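You operate a simulated robot arm through the tools that you are given. There is no shell and no other tool.

You run a simulated robot arm. Do the job below in one go: nothing can be reset, and whatever is moved stays where it is left.

## Task
Test the sample in the white vial with three drops from the purple dropper.
Fine: dropper back in its spot; push the stopper on, shake, then fit the vial into well one of the comparator. Set down upright: what you pick out.

It is judged by the outcome, as a careful person would: the job done as asked, and still so three seconds after it is handed in. It fails if anything else is knocked over, pushed out of place, dropped, spilled or broken. A push-on lid holds only when it is set on centred and level and pressed home; a screw cap is set on level and turned clockwise until tight.

## Robot
A 7-joint arm with a two-finger parallel gripper, fixed in place. Base frame: the origin is on the floor under the middle of its stand, x ahead of it, y to its left, z up; the work surface is at about z = 860. Units: mm, degrees, N and s.
With the tool pointing down near the work surface it reaches from about 400 to 900 mm from the base axis. Its first joint turns from -143.0 to 143.0 degrees. Payload 3 kg.
The tool frame sits at the grasp point between the pads (the TCP): z along the fingers, y along the line on which they close. The tips reach 30 mm beyond it. Largest opening 94 mm; finger width 28, thickness 10; the body of the gripper, 50 by 96 mm, starts 55 mm behind the TCP.
Orientation is that of the tool frame in the base frame, as [roll, pitch, yaw] about the fixed x, y, z axes, in that order (R = Rz(yaw) Ry(pitch) Rx(roll)). With the fingers straight down and closing along the base's y, the tool's x points along the base's -x, its y along +y and its z along -z.

## Interface
- The arm moves only by the tool arm_command. Its argument "commands" is a list of rows, each a list of 7 numbers: the shift along the tool's x, y, z in mm, then the turn, a rotation vector about the tool's x, y, z in degrees, then the opening in per cent of the stroke, from 0 (shut) to 100 (fully open). In form: [[x, y, z, ax, ay, az, grip], ...]. A call has 1 to 20 rows; each row shifts and turns the commanded pose from where the row before left it, along the tool's axes as they then stand. A row lasts 0.2 s, in which the tool goes at most 50 mm and 8.6 degrees; a call with a longer step from one row to the next is refused whole, and so is a gripper value outside its range. A pose out of reach is approached as far as the arm can. The call stops where the force on the tool passes 40 N (or 10 N more than at its start, if that is more) or the arm is blocked; 0.2 s more then pass. The fingers move at their own pace (about 72 mm/s each) and stop on an object; they squeeze with about 34 N. The grip force told is the motor's: it shows also when the fingers shut on nothing. Time passes only in rows, and 0.2 s behind the last, so rows that do not move let the fingers close. The reply holds the time, the measured pose of the TCP, the force on the tool along the base axes, the opening and the grip force, in the units named above and with some noise, with the torque about the TCP (base axes, N m) and any sound that the robot's microphone picked up, and new pictures: "pictures" is both (left out), scene, wrist or none.
- Cameras (640 x 400 px; columns grow to the right, rows downward): "scene" is fixed at [219.8, 649.8, 1659.5]; the picture's right is [-0.67, -0.74, 0.00], its down [-0.48, 0.43, -0.76] and it looks along [0.57, -0.51, -0.65] (base axes); focal length 365 px, centre (320, 200). "wrist" rides on the gripper at [76, 14, -102] in the tool frame; the picture's right is [-0.18, 0.98, 0.00], its down [-0.75, -0.14, -0.64] and it looks along [-0.63, -0.12, 0.77] (tool axes); focal length 243 px, centre (320, 200). There is no depth. A picture from a camera that has moved, and an enlarged one, comes with that camera's place and axes in the base frame and with its lens.
- enlarge(camera, box): a new picture of the part [left, top, right, bottom] of that camera's present view, enlarged. The clock stands still meanwhile.
- finish_job(): hands the job in; it is judged then, once.

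Nothing tells you positions but the pictures and the camera data. Unless the task says otherwise, let go and move clear before handing in.

The tools are called by a JSON object that holds its "method" and its "body". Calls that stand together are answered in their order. arm_command: Moves the arm, as the interface text tells. Its arguments: {"type":"object","properties":{"commands":{"type":"array","items":{"type":"array","items":{"type":"number"}}},"pictures":{"type":"string","enum":["both","scene","wrist","none"]}},"required":["commands"]} The other tools are called the same way: enlarge (camera, box) takes an enlarged picture of a part of a camera's view; finish_job () hands the job in.

At the start:

```text
t: 0.0
tcp_pos: [646.8, 215.6, 1167.4]
ee_rot: [-179.9, 0.0, 179.9]
ft_force: [-0.6, -0.3, -0.9]
ft_torque: [-0.03, -0.02, -0.06]
gripper_width: 94.3
finger_force: 0.0
```

scene: 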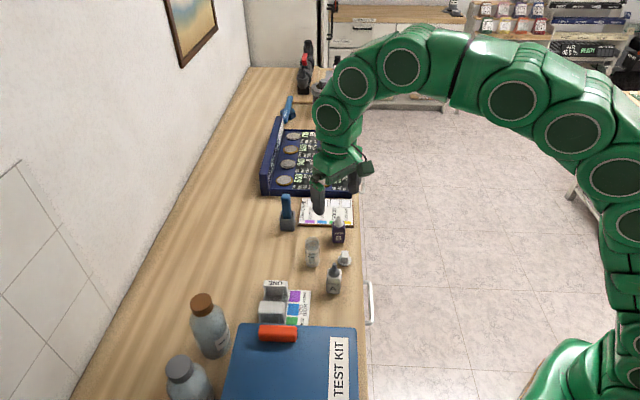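
wrist: 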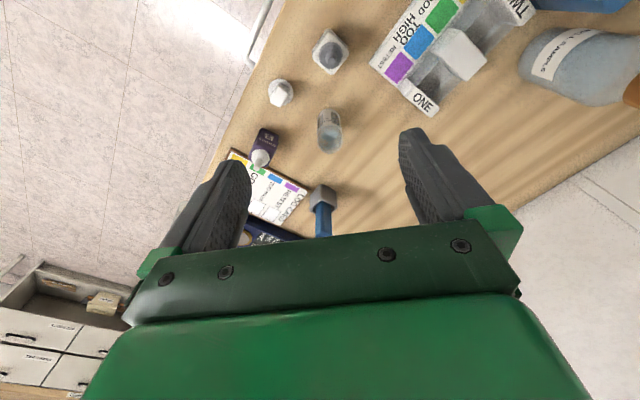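

I see a bench with a test kit, a vial, two dropper bottles, a stopper, a comparator and a card. I'll take close views before moving anything.

{"method": "enlarge", "body": {"camera": "scene", "box": [260, 180, 380, 255]}}

{"method": "enlarge", "body": {"camera": "scene", "box": [240, 230, 368, 310]}}

{"method": "enlarge", "body": {"camera": "wrist", "box": [220, 80, 380, 240]}}

{"method": "enlarge", "body": {"camera": "wrist", "box": [240, 0, 560, 160]}}

{"method": "enlarge", "body": {"camera": "scene", "box": [160, 270, 370, 400]}}

```text
5.33 times, centred on (320, 218) of scene
camera zoom: at [219.8, 649.8, 1659.5], right [-0.67, -0.74, 0.0], down [-0.48, 0.43, -0.76], along [0.57, -0.51, -0.65], focal length 1947 px, centre (320, 107)
```

zoom: 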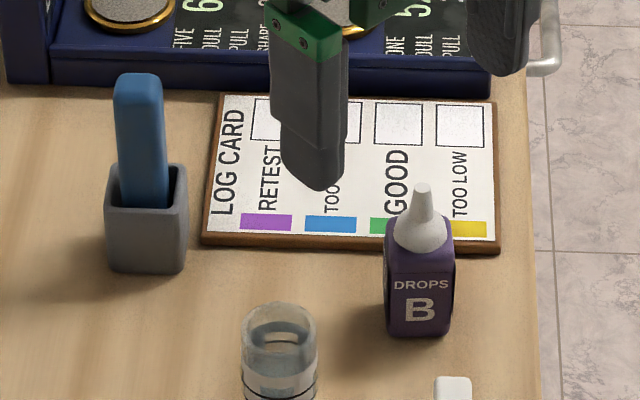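

```text
5.00 times, centred on (304, 270) of scene
camera zoom: at [219.8, 649.8, 1659.5], right [-0.67, -0.74, 0.0], down [-0.48, 0.43, -0.76], along [0.57, -0.51, -0.65], focal length 1825 px, centre (400, -150)
```

zoom: 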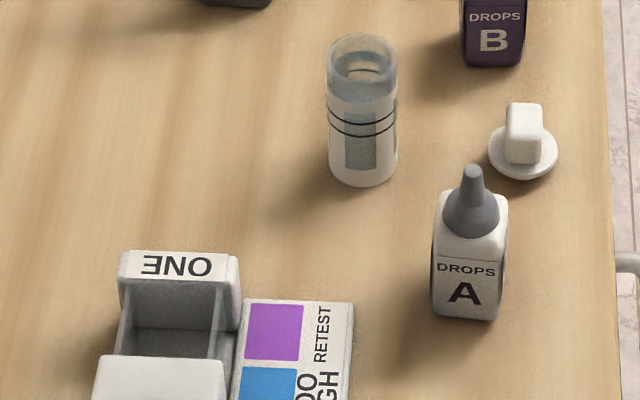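

```text
2.50 times, centred on (300, 160) of wrist
camera zoom: at [570.4, 228.9, 1269.9], right [0.18, 0.98, 0.0], down [0.75, -0.14, 0.64], along [0.63, -0.12, -0.77], focal length 606 px, centre (370, 300)
```

zoom: 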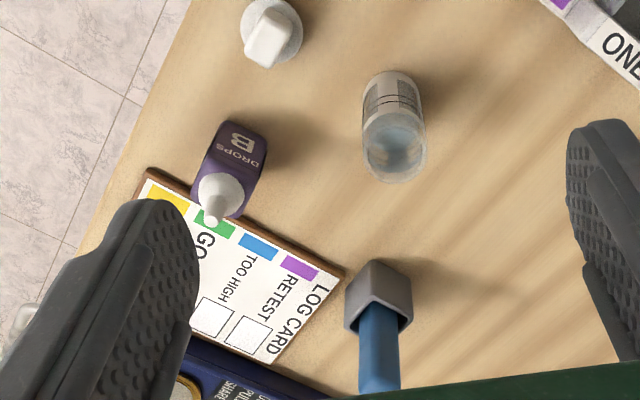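

```text
2.00 times, centred on (400, 80) of wrist
camera zoom: at [570.4, 228.9, 1269.9], right [0.18, 0.98, 0.0], down [0.75, -0.14, 0.64], along [0.63, -0.12, -0.77], focal length 485 px, centre (160, 440)
```

zoom: 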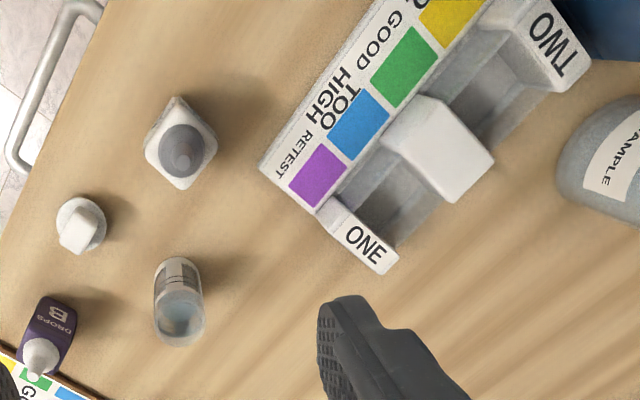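

```text
3.05 times, centred on (265, 335) of scene
camera zoom: at [219.8, 649.8, 1659.5], right [-0.67, -0.74, 0.0], down [-0.48, 0.43, -0.76], along [0.57, -0.51, -0.65], focal length 1112 px, centre (488, -211)
```

zoom: 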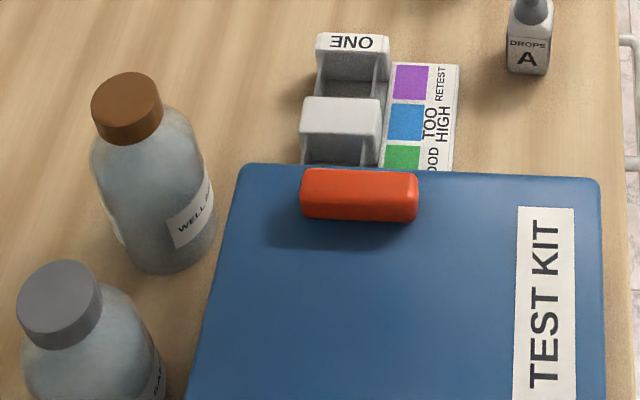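

The bench edge runs diagonally, roughly along x + y = 740. I place the vial near (727, 219), purple dropper B near (745, 100), and the stopper near (672, 147). I'll zoom in further to read shapes and sizes.

{"method": "enlarge", "body": {"camera": "scene", "box": [292, 228, 332, 278]}}

{"method": "enlarge", "body": {"camera": "scene", "box": [318, 208, 366, 268]}}

{"method": "enlarge", "body": {"camera": "scene", "box": [250, 270, 320, 345]}}

{"method": "enlarge", "body": {"camera": "wrist", "box": [360, 0, 560, 125]}}

{"method": "enlarge", "body": {"camera": "wrist", "box": [235, 95, 355, 175]}}

```text
8.00 times, centred on (312, 253) of scene
camera zoom: at [219.8, 649.8, 1659.5], right [-0.67, -0.74, 0.0], down [-0.48, 0.43, -0.76], along [0.57, -0.51, -0.65], focal length 2920 px, centre (384, -224)
```

zoom: 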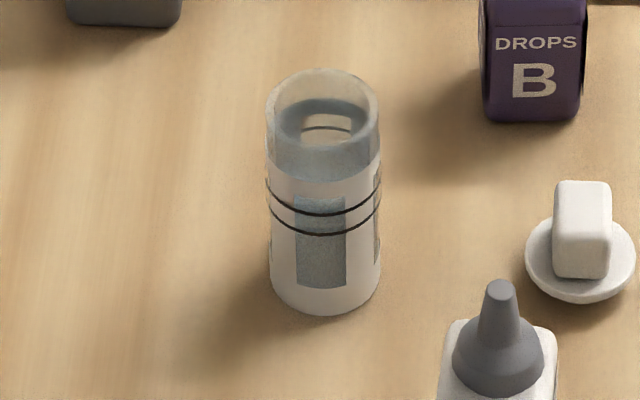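

```text
6.67 times, centred on (342, 238) of scene
camera zoom: at [219.8, 649.8, 1659.5], right [-0.67, -0.74, 0.0], down [-0.48, 0.43, -0.76], along [0.57, -0.51, -0.65], focal length 2434 px, centre (173, -53)
```

zoom: 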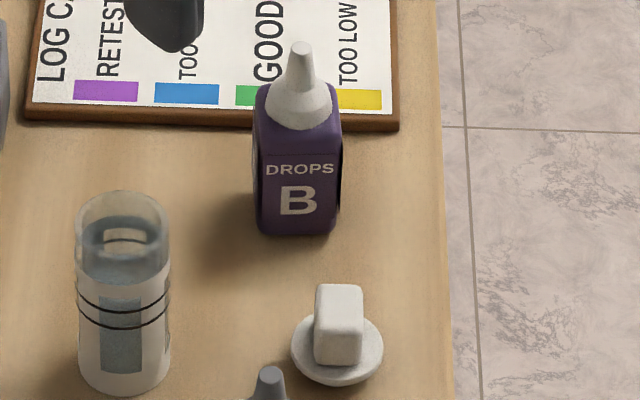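

```text
5.33 times, centred on (285, 308) of scene
camera zoom: at [219.8, 649.8, 1659.5], right [-0.67, -0.74, 0.0], down [-0.48, 0.43, -0.76], along [0.57, -0.51, -0.65], focal length 1947 px, centre (507, -373)
```

zoom: 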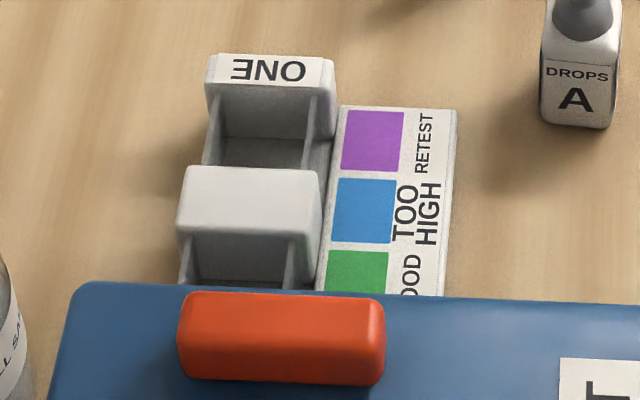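

```text
3.20 times, centred on (460, 62) of wrist
camera zoom: at [570.4, 228.9, 1269.9], right [0.18, 0.98, 0.0], down [0.75, -0.14, 0.64], along [0.63, -0.12, -0.77], focal length 776 px, centre (-128, 640)
```

zoom: 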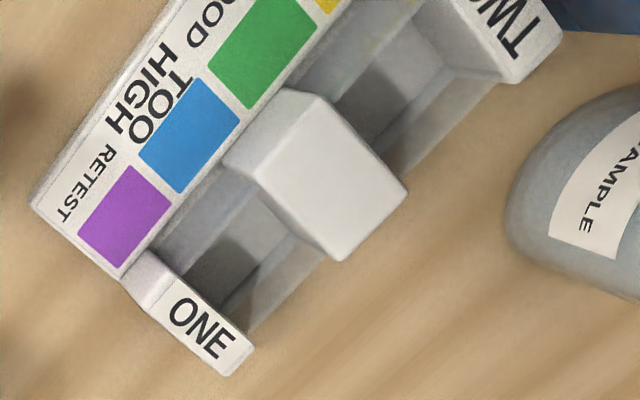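

```text
5.00 times, centred on (295, 135) of wrist
camera zoom: at [570.4, 228.9, 1269.9], right [0.18, 0.98, 0.0], down [0.75, -0.14, 0.64], along [0.63, -0.12, -0.77], focal length 1213 px, centre (445, 525)
```

zoom: 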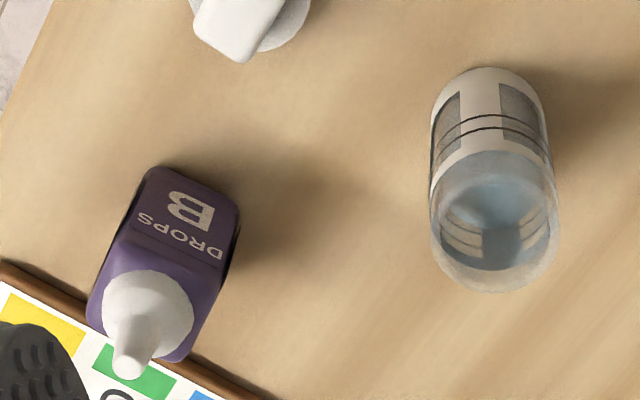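

The purple dropper is bottle B (about 97 mm tall) near (747, 96). The vial is about 38 mm across and 84 mm tall at (730, 215), and well one is near (692, 377). I'll rotate the wrist in free space first, to learn which roll range I can use for tipping the dropper.

{"method": "arm_command", "body": {"commands": [[0, 0, 0, 0, 0, 8.4, 100], [0, 0, 0, 0, 0, 8.4, 100], [0, 0, 0, 0, 0, 8.4, 100], [0, 0, 0, 0, 0, 8.4, 100], [0, 0, 0, 0, 0, 8.4, 100], [0, 0, 0, 0, 0, 8.4, 100], [0, 0, 0, 0, 0, 8.4, 100], [0, 0, 0, 0, 0, 8.4, 100], [0, 0, 0, 0, 0, 8.4, 100], [0, 0, 0, 0, 0, 8.4, 100], [0, 0, 0, 0, 0, 8.4, 100], [0, 0, 0, 0, 0, 8.4, 100], [0, 0, 0, 0, 0, 8.4, 100], [0, 0, 0, 0, 0, 8.4, 100], [0, 0, 0, 0, 0, 8.4, 100], [0, 0, 0, 0, 0, 8.4, 100]], "pictures": "both"}}

```text
t: 3.4
tcp_pos: [647.3, 216.3, 1167.9]
ee_rot: [180.0, 0.0, 45.5]
ft_force: [0.8, 0.0, 0.4]
ft_torque: [0.03, 0.0, 0.03]
gripper_width: 94.0
finger_force: 0.1
camera wrist: at [710.6, 258.6, 1270.8], right [0.57, -0.82, 0.0], down [-0.63, -0.44, 0.64], along [-0.53, -0.37, -0.77], focal length 243 px, centre (320, 200)
```

scene: 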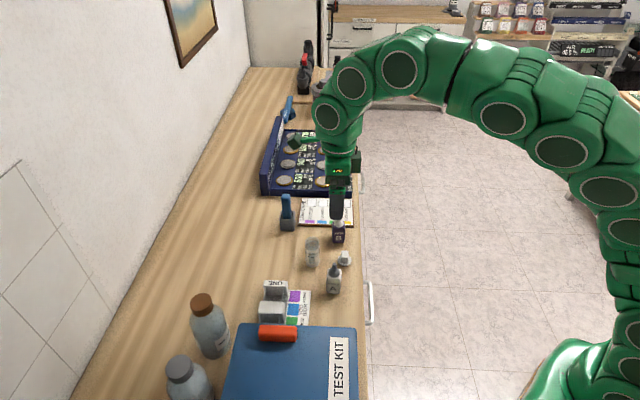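
wrist: 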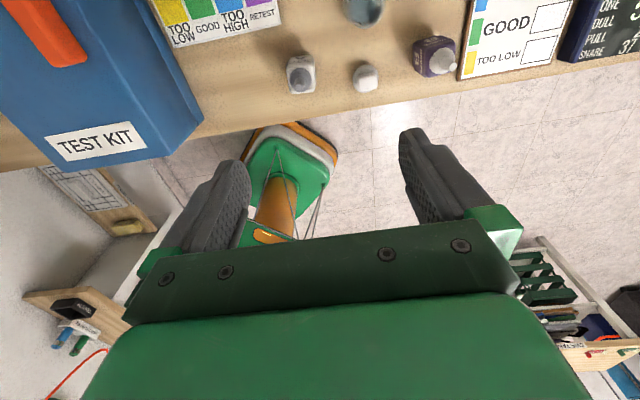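

Yaw to 45° worked, and it puts the camera on the bench side. Next I'll pitch the tool up to horizontal in free air to check the arm can reach that pose.

{"method": "arm_command", "body": {"commands": [[0, 0, 0, 0, 8.2, 0, 100], [0, 0, 0, 0, 8.2, 0, 100], [0, 0, 0, 0, 8.2, 0, 100], [0, 0, 0, 0, 8.2, 0, 100], [0, 0, 0, 0, 8.2, 0, 100], [0, 0, 0, 0, 8.2, 0, 100], [0, 0, 0, 0, 8.2, 0, 100], [0, 0, 0, 0, 8.2, 0, 100]], "pictures": "both"}}

```text
t: 5.2
tcp_pos: [647.3, 215.8, 1166.2]
ee_rot: [179.9, -65.6, 45.6]
ft_force: [0.7, -0.2, 0.4]
ft_torque: [-0.01, -0.01, 0.01]
gripper_width: 93.8
finger_force: 0.0
camera wrist: at [614.1, 160.9, 1279.0], right [0.65, -0.74, -0.17], down [-0.73, -0.54, -0.42], along [0.22, 0.4, -0.89], focal length 243 px, centre (320, 200)
```

scene: 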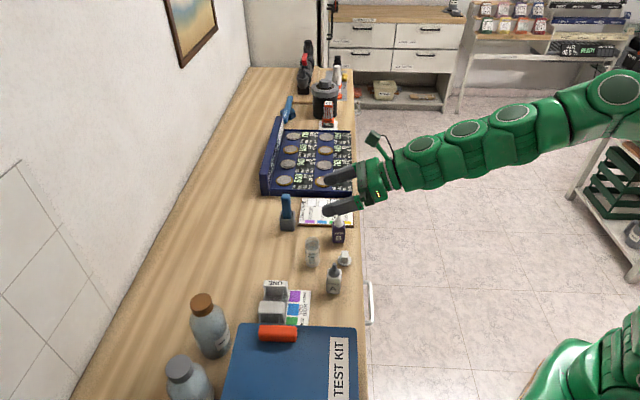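
wrist: 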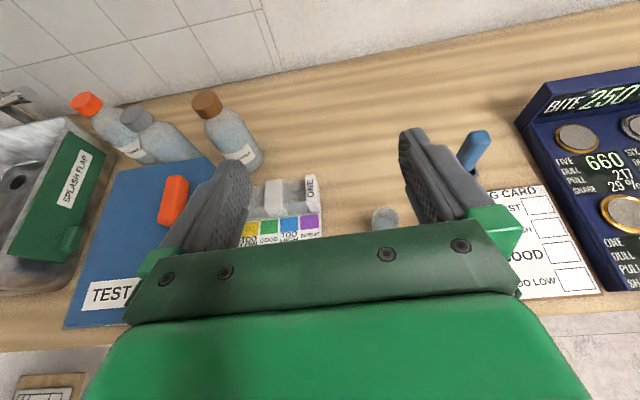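

The arm reaches this pitch easily. I'll continue to horizontal and test rolling back through the range a pour needs, still in free air.

{"method": "arm_command", "body": {"commands": [[0, 0, 0, 0, 8.1, 0, 100], [0, 0, 0, 0, 8.1, 0, 100], [0, 0, 0, 0, 8.1, 0, 100], [0, 0, 0, 0, 0, -8.5, 100], [0, 0, 0, 0, 0, -8.5, 100], [0, 0, 0, 0, 0, -8.5, 100], [0, 0, 0, 0, 0, -8.5, 100], [0, 0, 0, 0, 0, -8.5, 100], [0, 0, 0, 0, 0, -8.5, 100], [0, 0, 0, 0, 0, -8.5, 100], [0, 0, 0, 0, 0, -8.5, 100], [0, 0, 0, 0, 0, -8.5, 100], [0, 0, 0, 0, 0, -8.5, 100], [0, 0, 0, 0, 0, -8.5, 100], [0, 0, 0, 0, 0, -8.5, 100], [0, 0, 0, 0, 0, -8.5, 100], [0, 0, 0, 0, 0, -8.5, 100], [0, 0, 0, 0, 0, -8.5, 100], [0, 0, 0, 0, 0, -8.5, 100], [0, 0, 0, 0, 0, -8.5, 100]], "pictures": "both"}}

```text
t: 9.4
tcp_pos: [645.2, 216.2, 1165.5]
ee_rot: [90.2, 54.7, 135.8]
ft_force: [0.3, 0.5, 0.2]
ft_torque: [-0.01, -0.01, 0.03]
gripper_width: 93.9
finger_force: 0.0
out of reach, approached as far as the arm can: row 2
camera wrist: at [534.2, 180.9, 1112.5], right [-0.5, 0.49, 0.72], down [-0.05, -0.84, 0.53], along [0.87, 0.23, 0.44], focal length 243 px, centre (320, 200)
```

scene: 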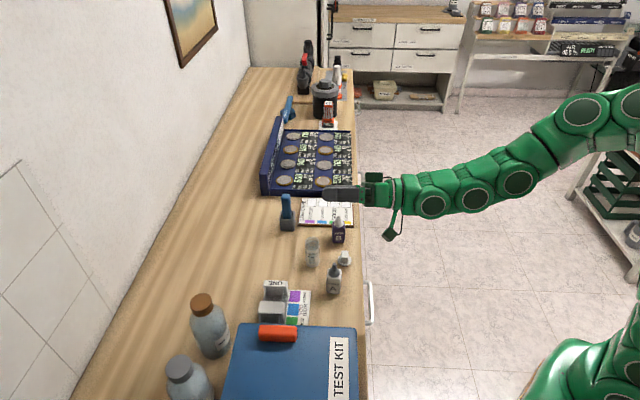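
wrist: 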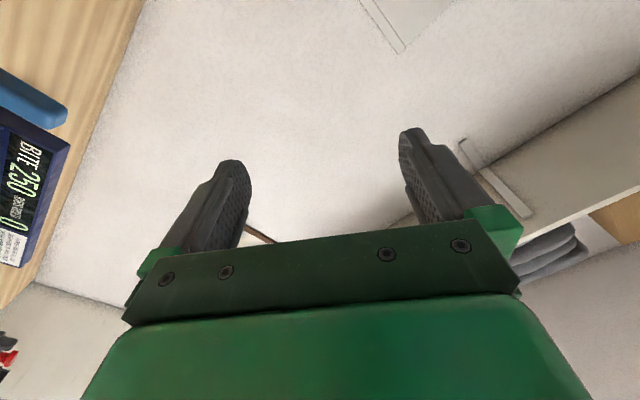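

The roll works: at the end the tool is horizontal and the bottle axis would be tipped about 145°. I'll roll back to the camera-up pose, tilted about 25° below horizontal, for the grasp.

{"method": "arm_command", "body": {"commands": [[0, 0, 0, 0, 0, 8.5, 64], [0, 0, 0, 0, 0, 8.5, 64], [0, 0, 0, 0, 0, 8.5, 64], [0, 0, 0, 0, 0, 8.5, 64], [0, 0, 0, 0, 0, 8.5, 64], [0, 0, 0, 0, 0, 8.5, 64], [0, 0, 0, 0, 0, 8.5, 64], [0, 0, 0, 0, 0, 8.5, 64], [0, 0, 0, 0, 0, 8.5, 64], [0, 0, 0, 0, 0, 8.5, 64], [0, 0, 0, 0, 0, 8.5, 64], [0, 0, 0, 0, 0, 8.5, 64], [0, 0, 0, 0, 0, 8.5, 64], [0, 0, 0, 0, 0, 8.5, 64], [0, 0, 0, 0, 0, 8.5, 64], [0, 0, 0, 0, 0, 8.5, 64], [0, 0, 0, 0, 0, 8.5, 64], [0, 0, 0, 0, -8.1, 0, 64], [0, 0, 0, 0, -8.1, 0, 64], [0, 0, 0, 0, -8.1, 0, 64]], "pictures": "none"}}

```text
t: 13.6
tcp_pos: [646.9, 215.1, 1166.4]
ee_rot: [179.9, -65.5, 45.8]
ft_force: [0.1, 0.1, 0.3]
ft_torque: [-0.01, 0.03, 0.03]
gripper_width: 60.1
finger_force: 0.0
```

I'll move to a viewing pose short of dropper B, so the wrist camera can fix its position precisely.

{"method": "arm_command", "body": {"commands": [[-32.3, 25.8, -13.1, 0, 0, 0, 64], [-32.3, 25.8, -13.1, 0, 0, 0, 64], [-32.3, 25.8, -13.1, 0, 0, 0, 64], [-32.3, 25.8, -13.1, 0, 0, 0, 64], [-32.3, 25.8, -13.1, 0, 0, 0, 64], [-32.3, 25.8, -13.1, 0, 0, 0, 64], [0, 0, 0, 0, 0, 0, 64]], "pictures": "both"}}

{"method": "enlarge", "body": {"camera": "wrist", "box": [200, 60, 460, 222]}}

```text
t: 15.2
tcp_pos: [653.1, -0.1, 1019.9]
ee_rot: [180.0, -65.6, 45.7]
ft_force: [0.2, 0.0, 0.0]
ft_torque: [0.02, 0.02, -0.02]
gripper_width: 60.3
finger_force: 0.1
camera wrist: at [618.9, -56.5, 1132.6], right [0.65, -0.74, -0.17], down [-0.73, -0.54, -0.42], along [0.22, 0.4, -0.89], focal length 243 px, centre (320, 200)
```

scene: 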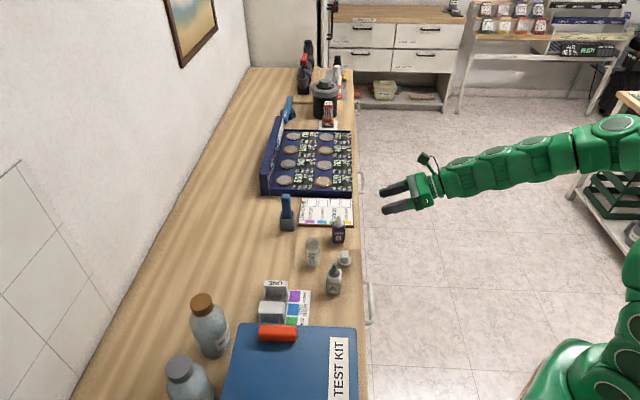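
wrist: 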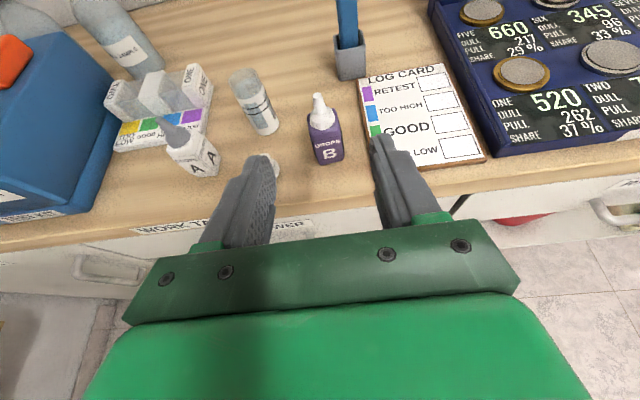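

```text
2.46 times, centred on (330, 141) of wrist
camera zoom: at [618.9, -56.5, 1132.6], right [0.65, -0.74, -0.17], down [-0.73, -0.54, -0.42], along [0.22, 0.4, -0.89], focal length 597 px, centre (295, 345)
```

zoom: 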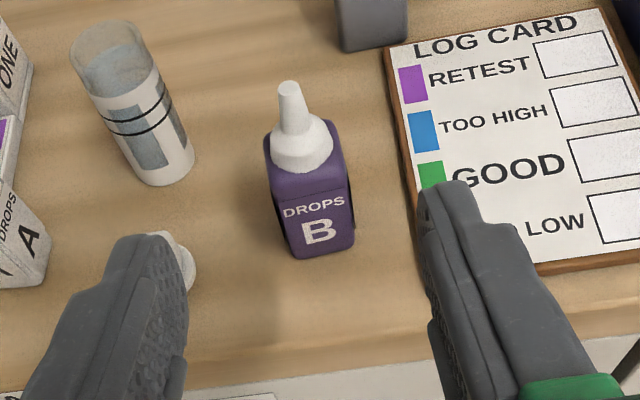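

Triangulating both views puts B's axis near (748, 100), its tip near z = 959 and its body top near z = 918. I'll move to a pre-grasp point 110 mm short along the approach line and check alignment.

{"method": "arm_command", "body": {"commands": [[-26.1, -1.1, 0, 0, 0, 0, 64], [-26.2, -1.1, 0, 0, 0, 0, 64], [0, 0, 32.5, 0, 0, 0, 64], [0, 0, 32.5, 0, 0, 0, 64], [0, 0, 0, 0, 0, 0, 64]], "pictures": "both"}}

{"method": "enlarge", "body": {"camera": "wrist", "box": [230, 80, 430, 205]}}

{"method": "enlarge", "body": {"camera": "scene", "box": [290, 170, 420, 270]}}

```text
t: 16.4
tcp_pos: [678.7, 26.6, 946.2]
ee_rot: [179.8, -65.6, 45.6]
ft_force: [0.4, 0.6, -0.6]
ft_torque: [0.02, 0.0, 0.0]
gripper_width: 60.1
finger_force: 0.0
camera wrist: at [645.4, -28.8, 1058.5], right [0.65, -0.74, -0.17], down [-0.73, -0.54, -0.42], along [0.22, 0.39, -0.89], focal length 243 px, centre (320, 200)
```

scene: 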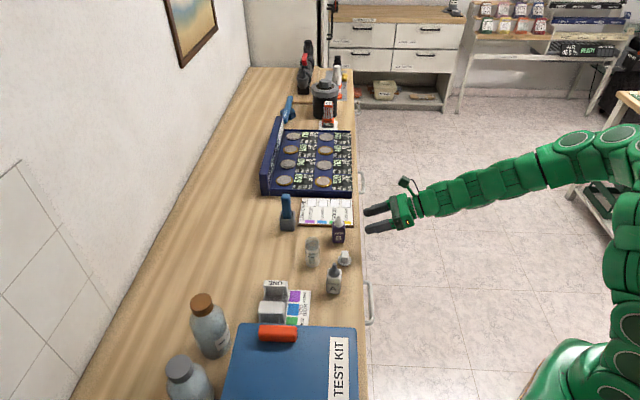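
wrist: 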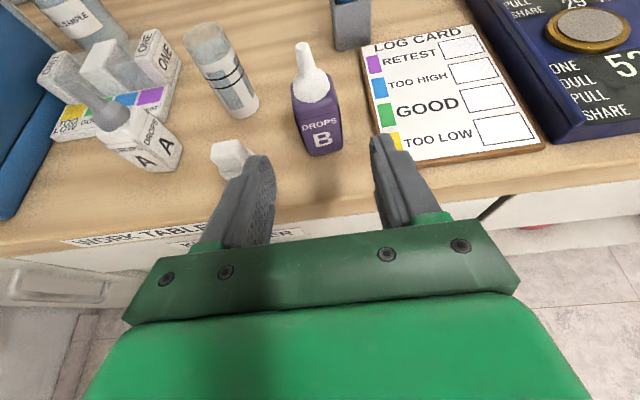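

```text
3.20 times, centred on (330, 142) of wrist
camera zoom: at [645.4, -28.8, 1058.5], right [0.65, -0.74, -0.17], down [-0.73, -0.54, -0.42], along [0.22, 0.39, -0.89], focal length 776 px, centre (288, 384)
```

zoom: 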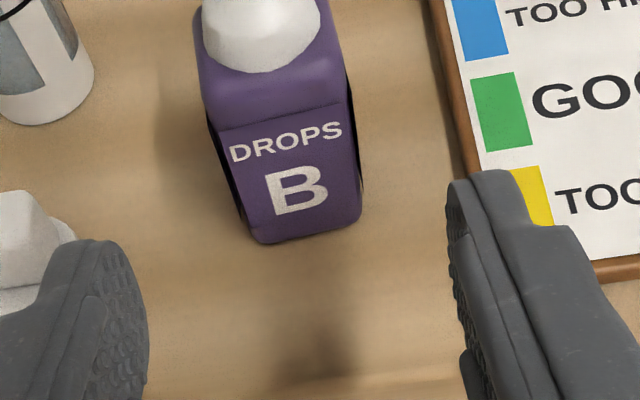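

```text
4.00 times, centred on (355, 220) of scene
camera zoom: at [219.8, 649.8, 1659.5], right [-0.67, -0.74, 0.0], down [-0.48, 0.43, -0.76], along [0.57, -0.51, -0.65], focal length 1460 px, centre (180, 120)
```

zoom: 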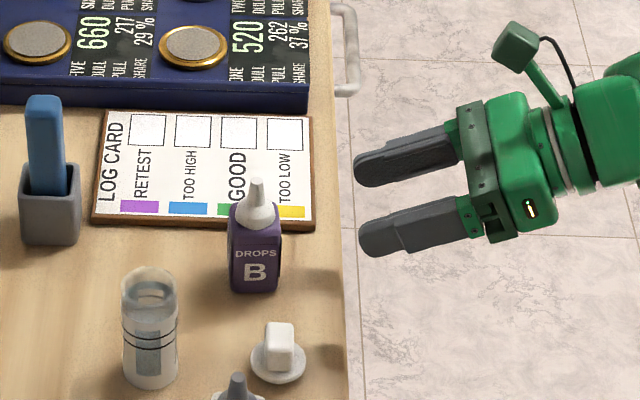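

B is centred between the fingers and the stopper and log card are clear of them. I'll advance to the grasp point with the fingers still open.

{"method": "arm_command", "body": {"commands": [[2.3, -2.0, 0, 0, 0, 0, 64], [0, 0, 27.4, 0, 0, 0, 64], [0, 0, 27.4, 0, 0, 0, 64], [0, 0, 27.4, 0, 0, 0, 64], [0, 0, 14, 0, 0, 0, 64], [0, 0, 13.4, 0, 0, 0, 64], [0, 0, 0, 0, 0, 0, 64]], "pictures": "both"}}

{"method": "enlarge", "body": {"camera": "scene", "box": [290, 170, 420, 270]}}

{"method": "enlarge", "body": {"camera": "wrist", "box": [220, 80, 430, 230]}}

```text
t: 18.0
tcp_pos: [746.2, 101.0, 905.0]
ee_rot: [-179.9, -65.5, 45.6]
ft_force: [0.5, -1.5, -0.1]
ft_torque: [0.02, -0.01, 0.0]
gripper_width: 60.1
finger_force: 0.1
camera wrist: at [712.4, 46.1, 1017.8], right [0.65, -0.74, -0.17], down [-0.73, -0.54, -0.42], along [0.22, 0.4, -0.89], focal length 243 px, centre (320, 200)
```

scene: 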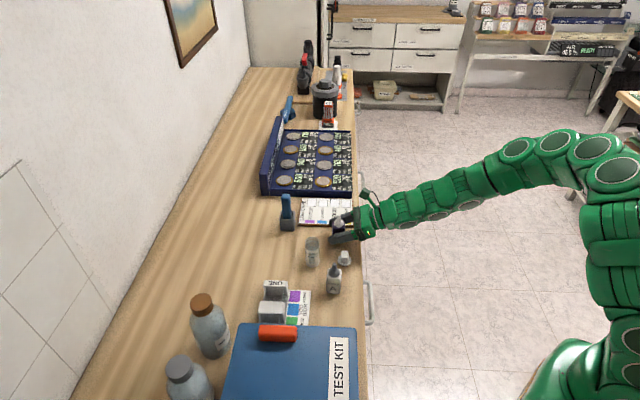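
wrist: 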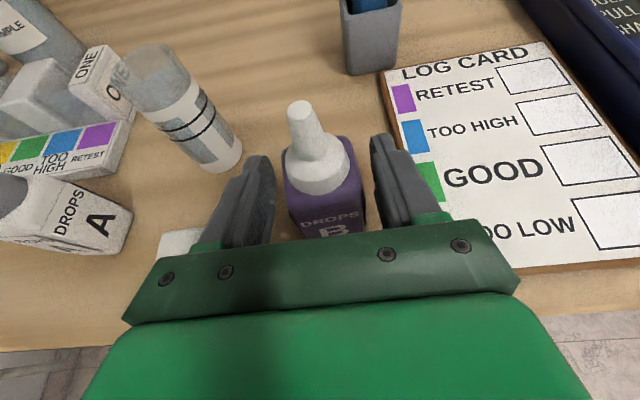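

```text
4.00 times, centred on (355, 220) of scene
camera zoom: at [219.8, 649.8, 1659.5], right [-0.67, -0.74, 0.0], down [-0.48, 0.43, -0.76], along [0.57, -0.51, -0.65], focal length 1460 px, centre (180, 120)
```

zoom: 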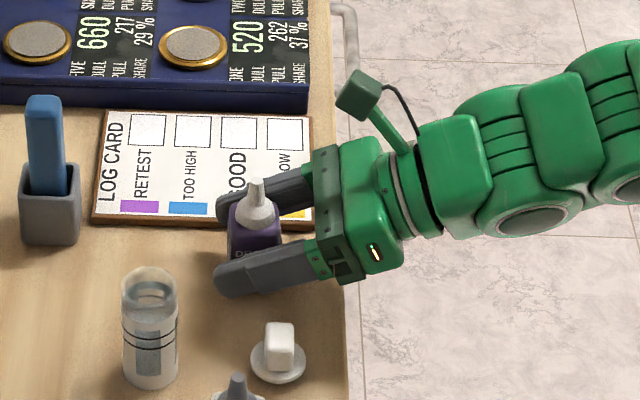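

```text
2.67 times, centred on (325, 155) of wrist
camera zoom: at [712.4, 46.1, 1017.8], right [0.65, -0.74, -0.17], down [-0.73, -0.54, -0.42], along [0.22, 0.4, -0.89], focal length 647 px, centre (307, 320)
```

zoom: 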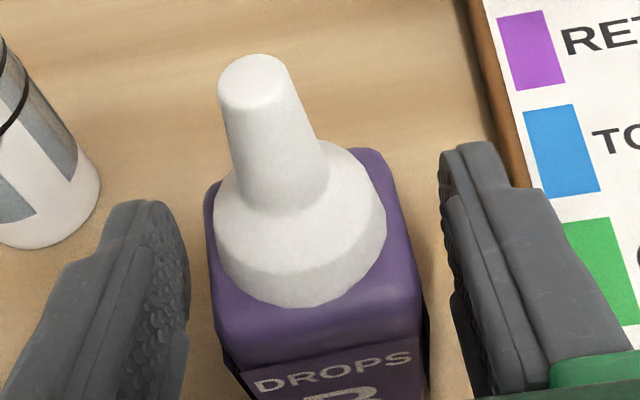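

The bottle sits between the pads with a small gap on each side. I'll close gradually so I learn how grip force relates to the commanded opening.

{"method": "arm_command", "body": {"commands": [[0, 0, 0, 0, 0, 0, 50], [0, 0, 0, 0, 0, 0, 42], [0, 0, 0, 0, 0, 0, 40], [0, 0, 0, 0, 0, 0, 40]], "pictures": "none"}}

{"method": "enlarge", "body": {"camera": "wrist", "box": [220, 80, 430, 230]}}

```text
t: 19.0
tcp_pos: [745.8, 100.8, 905.0]
ee_rot: [179.9, -65.6, 45.6]
ft_force: [0.2, 0.0, -0.4]
ft_torque: [-0.01, 0.0, 0.0]
gripper_width: 39.3
finger_force: 33.9
```

```text
2.67 times, centred on (325, 155) of wrist
camera zoom: at [712.3, 46.0, 1017.9], right [0.65, -0.74, -0.17], down [-0.73, -0.54, -0.42], along [0.22, 0.4, -0.89], focal length 647 px, centre (307, 320)
```

zoom: 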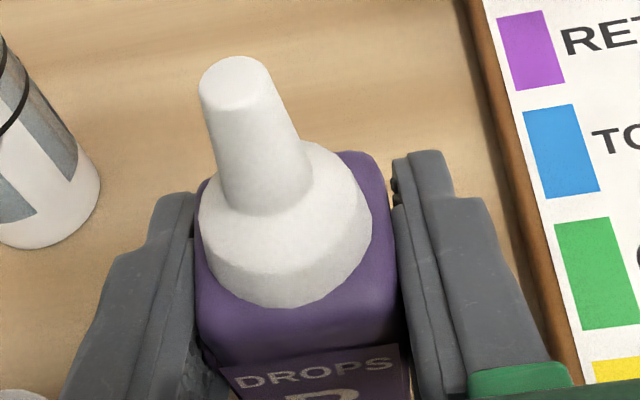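

The grip reads about 34 N at 39.3 mm. I'll check whether a slightly wider command gives a lighter grip while the bottle still stands on the bench.

{"method": "arm_command", "body": {"commands": [[0, 0, 0, 0, 0, 0, 41], [0, 0, 0, 0, 0, 0, 41]], "pictures": "none"}}

{"method": "arm_command", "body": {"commands": [[0, 0, 0, 0, 0, 0, 41.5], [0, 0, 0, 0, 0, 0, 41.5]], "pictures": "none"}}

{"method": "arm_command", "body": {"commands": [[0, 0, 0, 0, 0, 0, 40], [0, 0, 0, 0, 0, 0, 40]], "pictures": "none"}}

{"method": "arm_command", "body": {"commands": [[0, 0, 0, 0, 0, 0, 30], [0, 0, 0, 0, 0, 0, 30]], "pictures": "none"}}

```text
t: 19.6
tcp_pos: [745.4, 100.6, 905.7]
ee_rot: [-180.0, -65.5, 45.7]
ft_force: [-0.6, 0.1, -0.1]
ft_torque: [0.0, -0.01, -0.03]
gripper_width: 39.7
finger_force: 33.6
```

```text
t: 20.2
tcp_pos: [745.9, 101.9, 906.3]
ee_rot: [179.9, -65.6, 45.6]
ft_force: [0.3, 0.0, 0.3]
ft_torque: [0.0, 0.0, -0.01]
gripper_width: 40.1
finger_force: 1.5
```

```text
t: 20.8
tcp_pos: [746.3, 102.0, 904.9]
ee_rot: [179.9, -65.7, 45.6]
ft_force: [0.3, 0.3, -0.4]
ft_torque: [0.03, 0.01, -0.01]
gripper_width: 39.5
finger_force: 34.2
```

```text
t: 21.4
tcp_pos: [744.3, 101.2, 905.2]
ee_rot: [180.0, -65.6, 45.5]
ft_force: [-0.3, -0.5, 0.7]
ft_torque: [-0.02, 0.0, 0.02]
gripper_width: 39.9
finger_force: 34.5
```

Grip force is essentially on or off, so I'll hold firmly. I'll lift B straight up 120 mm and roll it to about 54° of tilt, well short of dripping and away from the vial.

{"method": "arm_command", "body": {"commands": [[9.1, 0, -4.1, 0, 0, 0, 30], [27.3, 0, -12.4, 0, 0, 0, 30], [27.3, 0, -12.4, 0, 0, 0, 30], [27.3, 0, -12.4, 0, 0, 0, 30], [18.2, 0, -8.3, 0, 0, 0, 30], [0, 0, 0, 0, 0, 0, 30]], "pictures": "both"}}

{"method": "enlarge", "body": {"camera": "scene", "box": [280, 160, 440, 270]}}

```text
t: 22.8
tcp_pos: [744.1, 100.2, 1024.7]
ee_rot: [-180.0, -65.6, 45.4]
ft_force: [0.1, -0.4, -0.2]
ft_torque: [0.02, -0.02, 0.05]
gripper_width: 39.6
finger_force: 34.2
camera wrist: at [711.1, 44.8, 1137.4], right [0.65, -0.74, -0.17], down [-0.73, -0.54, -0.42], along [0.22, 0.39, -0.89], focal length 243 px, centre (320, 200)
```

scene: 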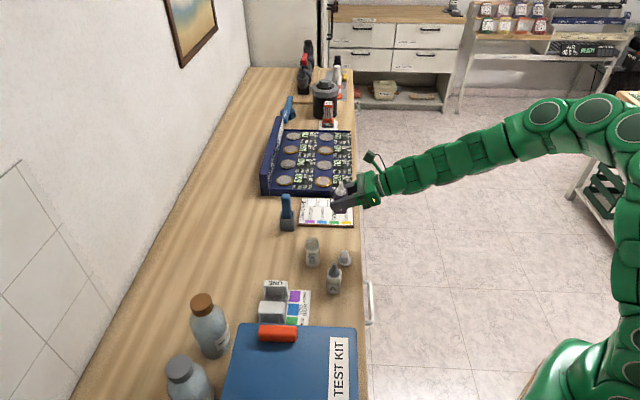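
wrist: 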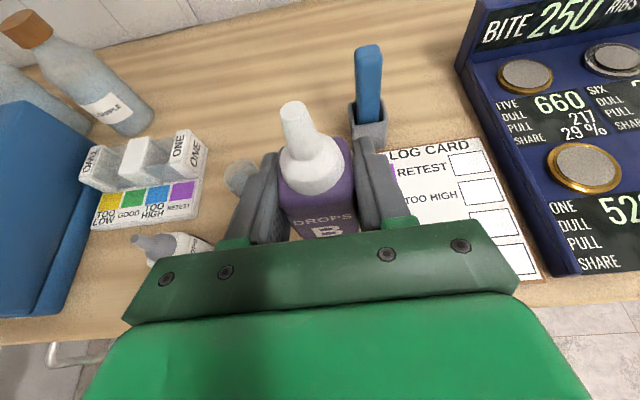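

```text
3.64 times, centred on (360, 215) of scene
camera zoom: at [219.8, 649.8, 1659.5], right [-0.67, -0.74, 0.0], down [-0.48, 0.43, -0.76], along [0.57, -0.51, -0.65], focal length 1327 px, centre (174, 146)
```

zoom: 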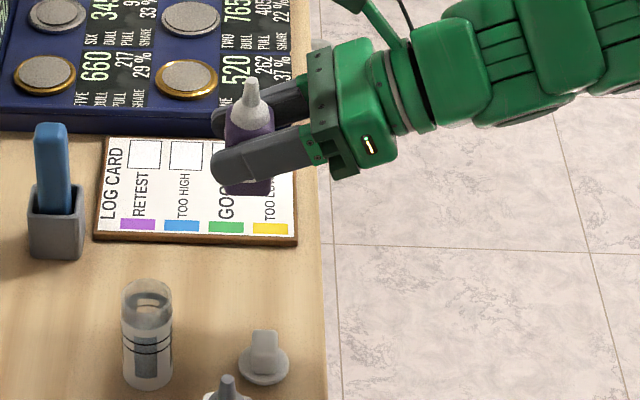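

B is lifted and upright. I'll roll it 60° about the tool axis here, above clear bench.

{"method": "arm_command", "body": {"commands": [[0, 0, 0, 0, 0, -8.571, 30], [0, 0, 0, 0, 0, -8.571, 30], [0, 0, 0, 0, 0, -8.571, 30], [0, 0, 0, 0, 0, -8.571, 30], [0, 0, 0, 0, 0, -8.571, 30], [0, 0, 0, 0, 0, -8.571, 30], [0, 0, 0, 0, 0, -8.571, 30], [0, 0, 0, 0, 0, 0, 30]], "pictures": "both"}}

{"method": "enlarge", "body": {"camera": "scene", "box": [280, 160, 440, 270]}}

```text
t: 24.6
tcp_pos: [743.8, 100.5, 1026.0]
ee_rot: [117.6, -27.0, 122.1]
ft_force: [-0.1, -0.9, 0.9]
ft_torque: [-0.01, 0.02, 0.0]
gripper_width: 39.6
finger_force: 34.2
camera wrist: at [651.3, 89.0, 1113.9], right [0.68, -0.23, 0.69], down [-0.14, -0.97, -0.19], along [0.72, 0.03, -0.7], focal length 243 px, centre (320, 200)
```

scene: 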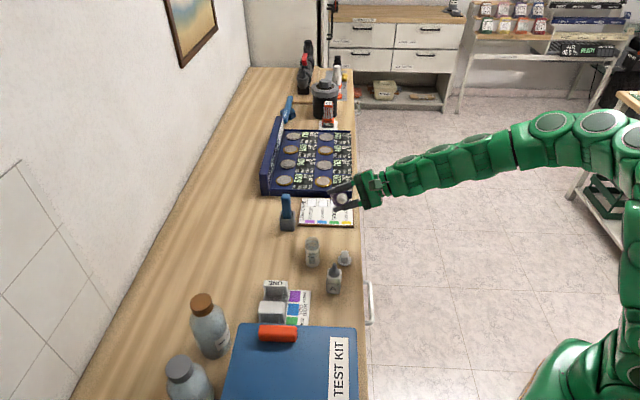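
wrist: 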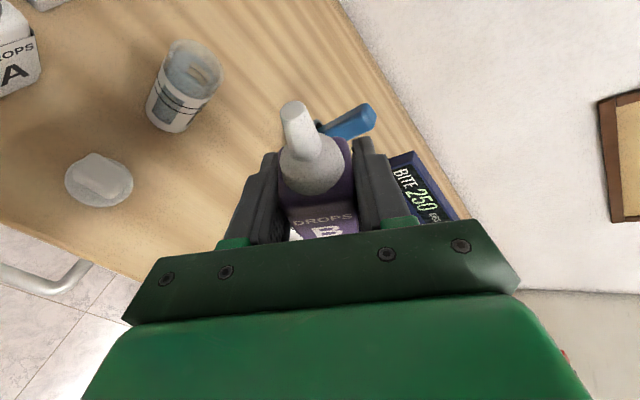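

```text
3.64 times, centred on (360, 215) of scene
camera zoom: at [219.8, 649.8, 1659.5], right [-0.67, -0.74, 0.0], down [-0.48, 0.43, -0.76], along [0.57, -0.51, -0.65], focal length 1327 px, centre (174, 146)
```

zoom: 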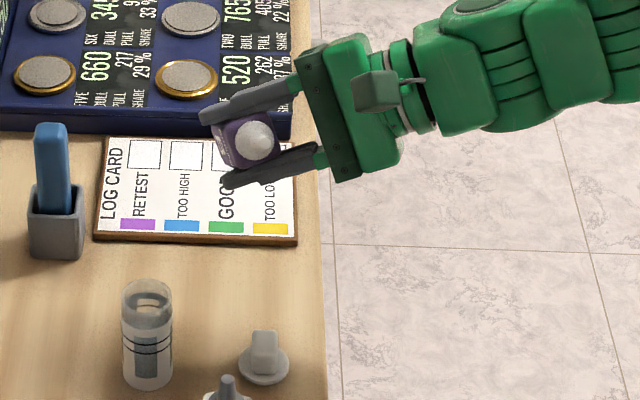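

The bottle is tilted safely. Before moving over the vial, I'll refine the mouth position with a close view.

{"method": "enlarge", "body": {"camera": "wrist", "box": [130, 20, 258, 140]}}

```text
3.33 times, centred on (194, 80) of wrist
camera zoom: at [651.3, 89.0, 1113.9], right [0.68, -0.23, 0.69], down [-0.14, -0.97, -0.19], along [0.72, 0.03, -0.7], focal length 809 px, centre (740, 600)
```

zoom: 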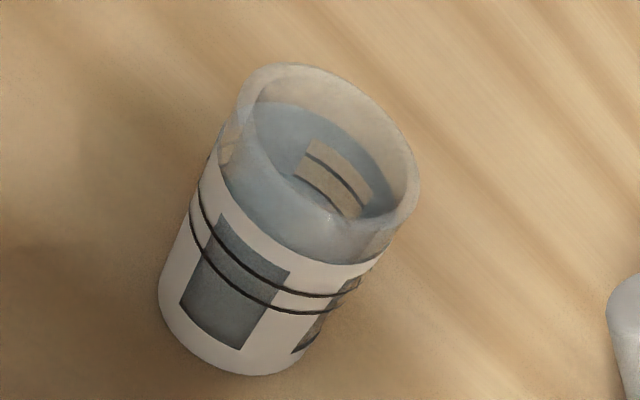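

The mouth centre comes out near n = 665, s = 370 in the bench-aligned frame, which matches my earlier fix. I'll bring the nozzle over the vial mouth, still high and tilted upward.

{"method": "arm_command", "body": {"commands": [[12.7, -9.2, 30.4, 0, 0, 0, 30], [12.7, -9.2, 30.4, 0, 0, 0, 30], [12.8, -9.1, 30.4, 0, 0, 0, 30], [0, 0, 0, 0, 0, 0, 30]], "pictures": "both"}}

{"method": "enlarge", "body": {"camera": "scene", "box": [260, 190, 388, 270]}}

{"method": "enlarge", "body": {"camera": "wrist", "box": [200, 60, 400, 240]}}

```text
t: 25.6
tcp_pos: [769.6, 190.5, 984.9]
ee_rot: [117.6, -27.1, 122.2]
ft_force: [0.3, 0.2, -0.8]
ft_torque: [0.06, 0.01, 0.01]
gripper_width: 39.7
finger_force: 34.1
camera wrist: at [677.6, 179.7, 1073.7], right [0.68, -0.23, 0.69], down [-0.14, -0.97, -0.19], along [0.72, 0.03, -0.7], focal length 243 px, centre (320, 200)
```

scene: 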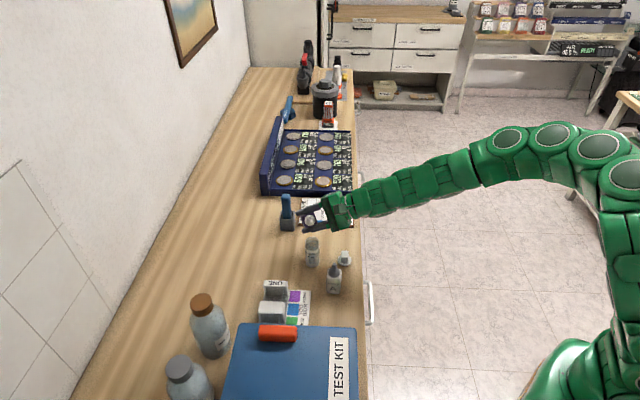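
wrist: 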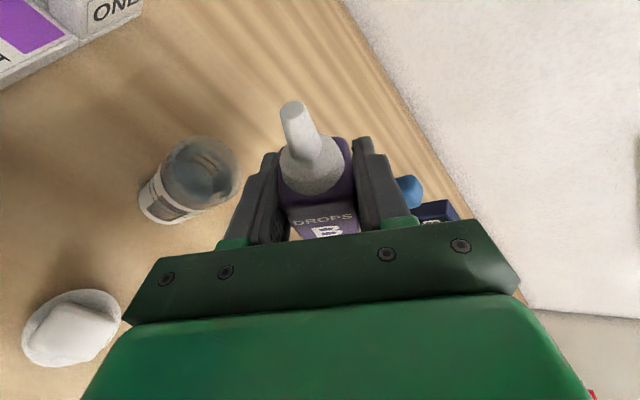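

```text
5.00 times, centred on (324, 230) of scene
camera zoom: at [219.8, 649.8, 1659.5], right [-0.67, -0.74, 0.0], down [-0.48, 0.43, -0.76], along [0.57, -0.51, -0.65], focal length 1825 px, centre (300, 50)
```

zoom: 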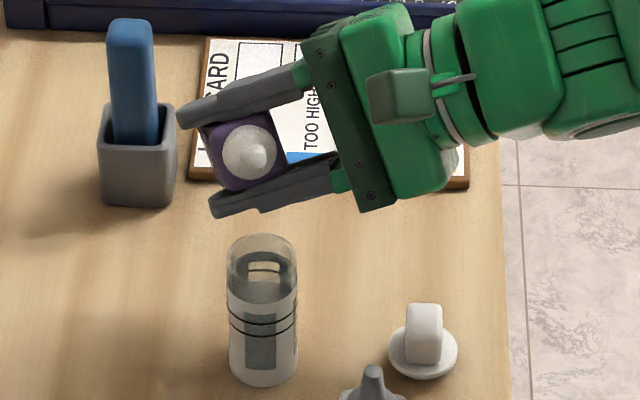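

```text
2.22 times, centred on (300, 150) of wrist
camera zoom: at [677.6, 179.7, 1073.7], right [0.68, -0.23, 0.69], down [-0.14, -0.97, -0.19], along [0.72, 0.03, -0.7], focal length 539 px, centre (364, 311)
```

zoom: 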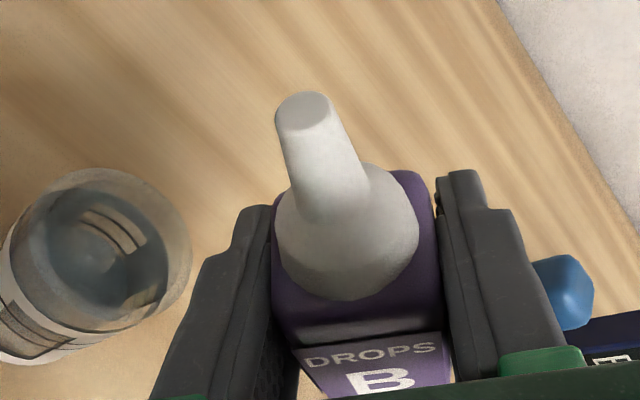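

The nozzle tip is above the mouth within a few millimetres. I'll roll to about 80° of tilt, pivoting at the tip while it descends to about 40 mm above the rim.

{"method": "arm_command", "body": {"commands": [[-1.13, -0.76, 3.0, 0, 0, -7.5, 30], [-1.13, -0.76, 3.0, 0, 0, -7.5, 30], [-1.13, -0.76, 3.0, 0, 0, -7.5, 30], [-1.13, -0.76, 3.0, 0, 0, -7.5, 30], [0, 0, 0, 0, 0, 0, 30]], "pictures": "both"}}

{"method": "enlarge", "body": {"camera": "scene", "box": [260, 190, 388, 270]}}

{"method": "enlarge", "body": {"camera": "wrist", "box": [200, 60, 400, 240]}}

```text
t: 26.8
tcp_pos: [778.0, 196.3, 975.2]
ee_rot: [114.4, -0.1, 135.6]
ft_force: [-0.2, 0.0, -0.6]
ft_torque: [0.02, 0.02, 0.0]
gripper_width: 39.5
finger_force: 34.0
camera wrist: at [661.7, 186.3, 1031.0], right [0.42, 0.16, 0.9], down [0.09, -0.99, 0.14], along [0.91, 0.02, -0.42], focal length 243 px, centre (320, 200)
```

scene: 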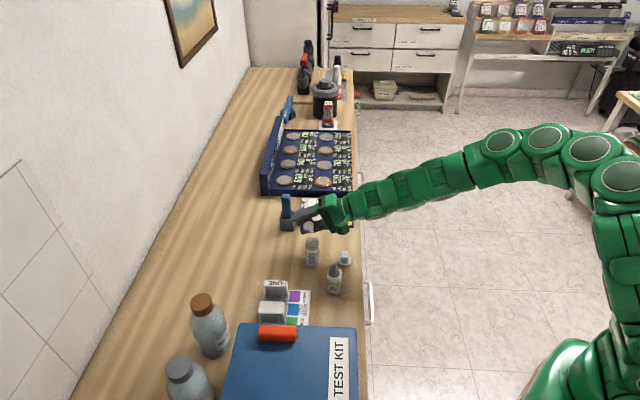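
wrist: 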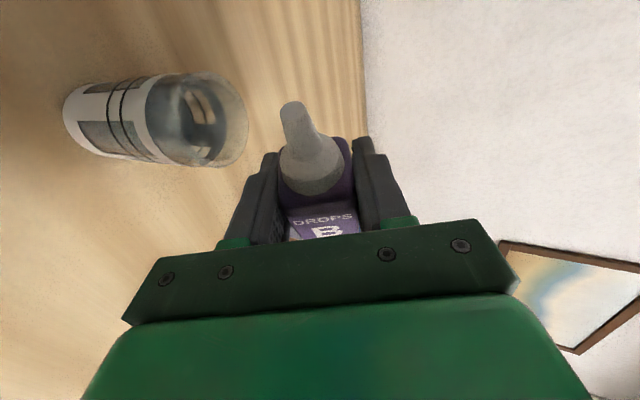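

```text
5.00 times, centred on (324, 230) of scene
camera zoom: at [219.8, 649.8, 1659.5], right [-0.67, -0.74, 0.0], down [-0.48, 0.43, -0.76], along [0.57, -0.51, -0.65], focal length 1825 px, centre (300, 50)
```

zoom: 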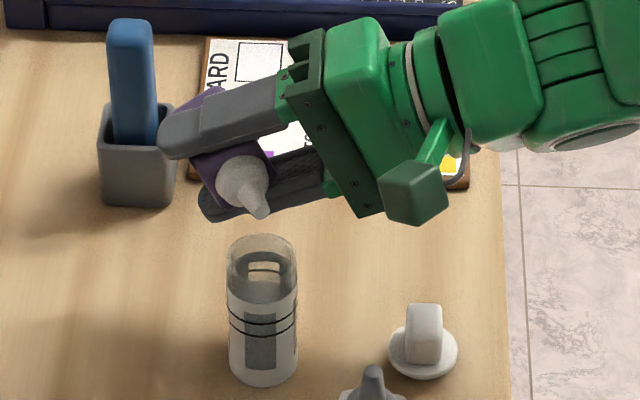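

```text
2.22 times, centred on (300, 150) of wrist
camera zoom: at [661.7, 186.3, 1031.0], right [0.42, 0.16, 0.9], down [0.09, -0.99, 0.14], along [0.91, 0.02, -0.42], focal length 539 px, centre (364, 311)
```

zoom: 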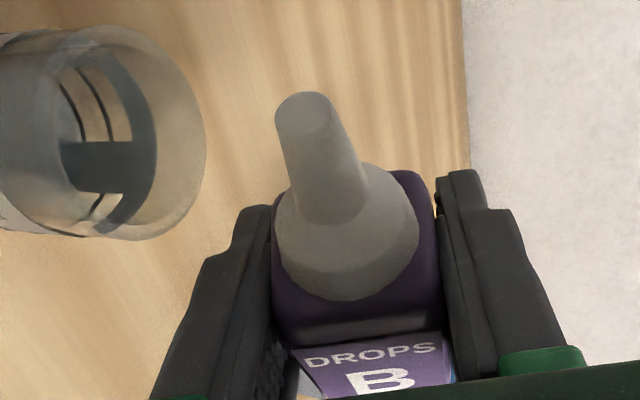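

No drips so far. I'll tilt on to about 111°, keeping the tip about 24 mm over the mouth, then check.

{"method": "arm_command", "body": {"commands": [[0.78, 3.43, -0.18, -3.04, -0.2, -7.5, 30], [0.33, 3.51, 0, -2.99, -0.6, -7.5, 30], [-0.13, 3.51, 0.18, -2.89, -0.98, -7.5, 30], [-0.59, 3.45, 0.36, -2.74, -1.35, -7.5, 30]], "pictures": "both"}}

{"method": "enlarge", "body": {"camera": "scene", "box": [260, 190, 388, 270]}}

{"method": "enlarge", "body": {"camera": "wrist", "box": [120, 40, 420, 240]}}

```text
t: 27.8
tcp_pos: [779.4, 201.2, 986.4]
ee_rot: [104.0, 29.4, 142.6]
ft_force: [-0.1, -0.4, -0.7]
ft_torque: [-0.02, 0.0, -0.03]
gripper_width: 39.4
finger_force: 33.7
camera wrist: at [652.7, 176.1, 984.2], right [-0.1, 0.38, 0.92], down [0.11, -0.92, 0.39], along [0.99, 0.14, 0.05], focal length 243 px, centre (320, 200)
```

scene: 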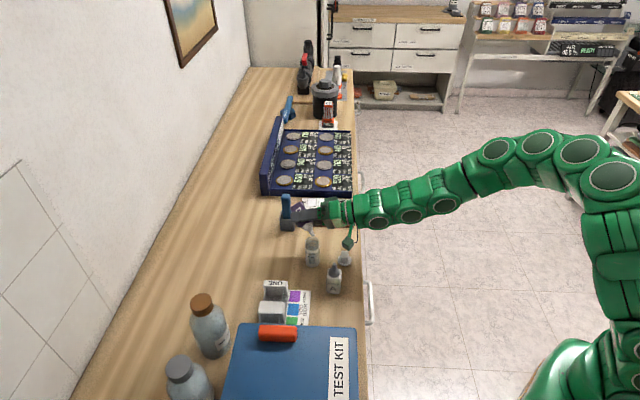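
wrist: 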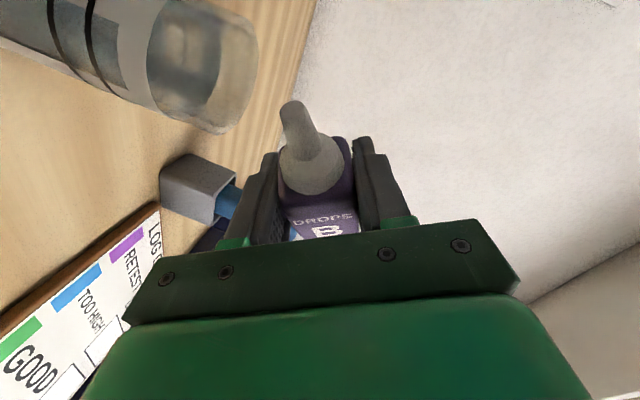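

```text
5.00 times, centred on (324, 230) of scene
camera zoom: at [219.8, 649.8, 1659.5], right [-0.67, -0.74, 0.0], down [-0.48, 0.43, -0.76], along [0.57, -0.51, -0.65], focal length 1825 px, centre (300, 50)
```

zoom: 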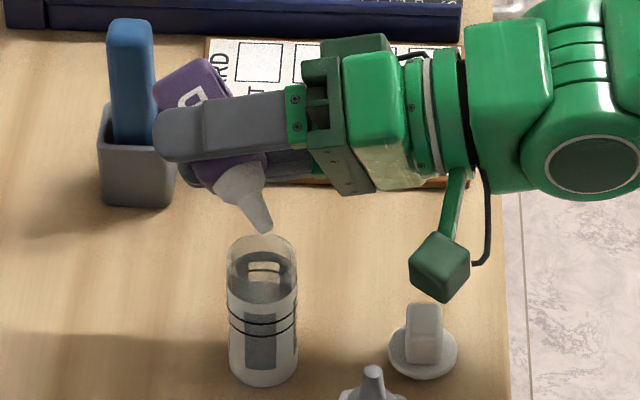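

```text
2.00 times, centred on (270, 140) of wrist
camera zoom: at [652.7, 176.1, 984.2], right [-0.1, 0.38, 0.92], down [0.11, -0.92, 0.39], along [0.99, 0.14, 0.05], focal length 485 px, centre (420, 320)
```

zoom: 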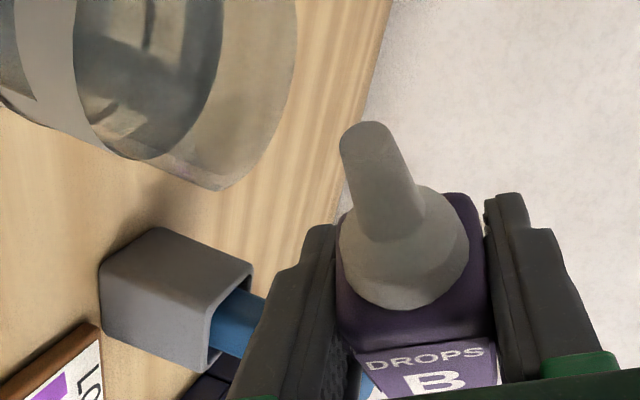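

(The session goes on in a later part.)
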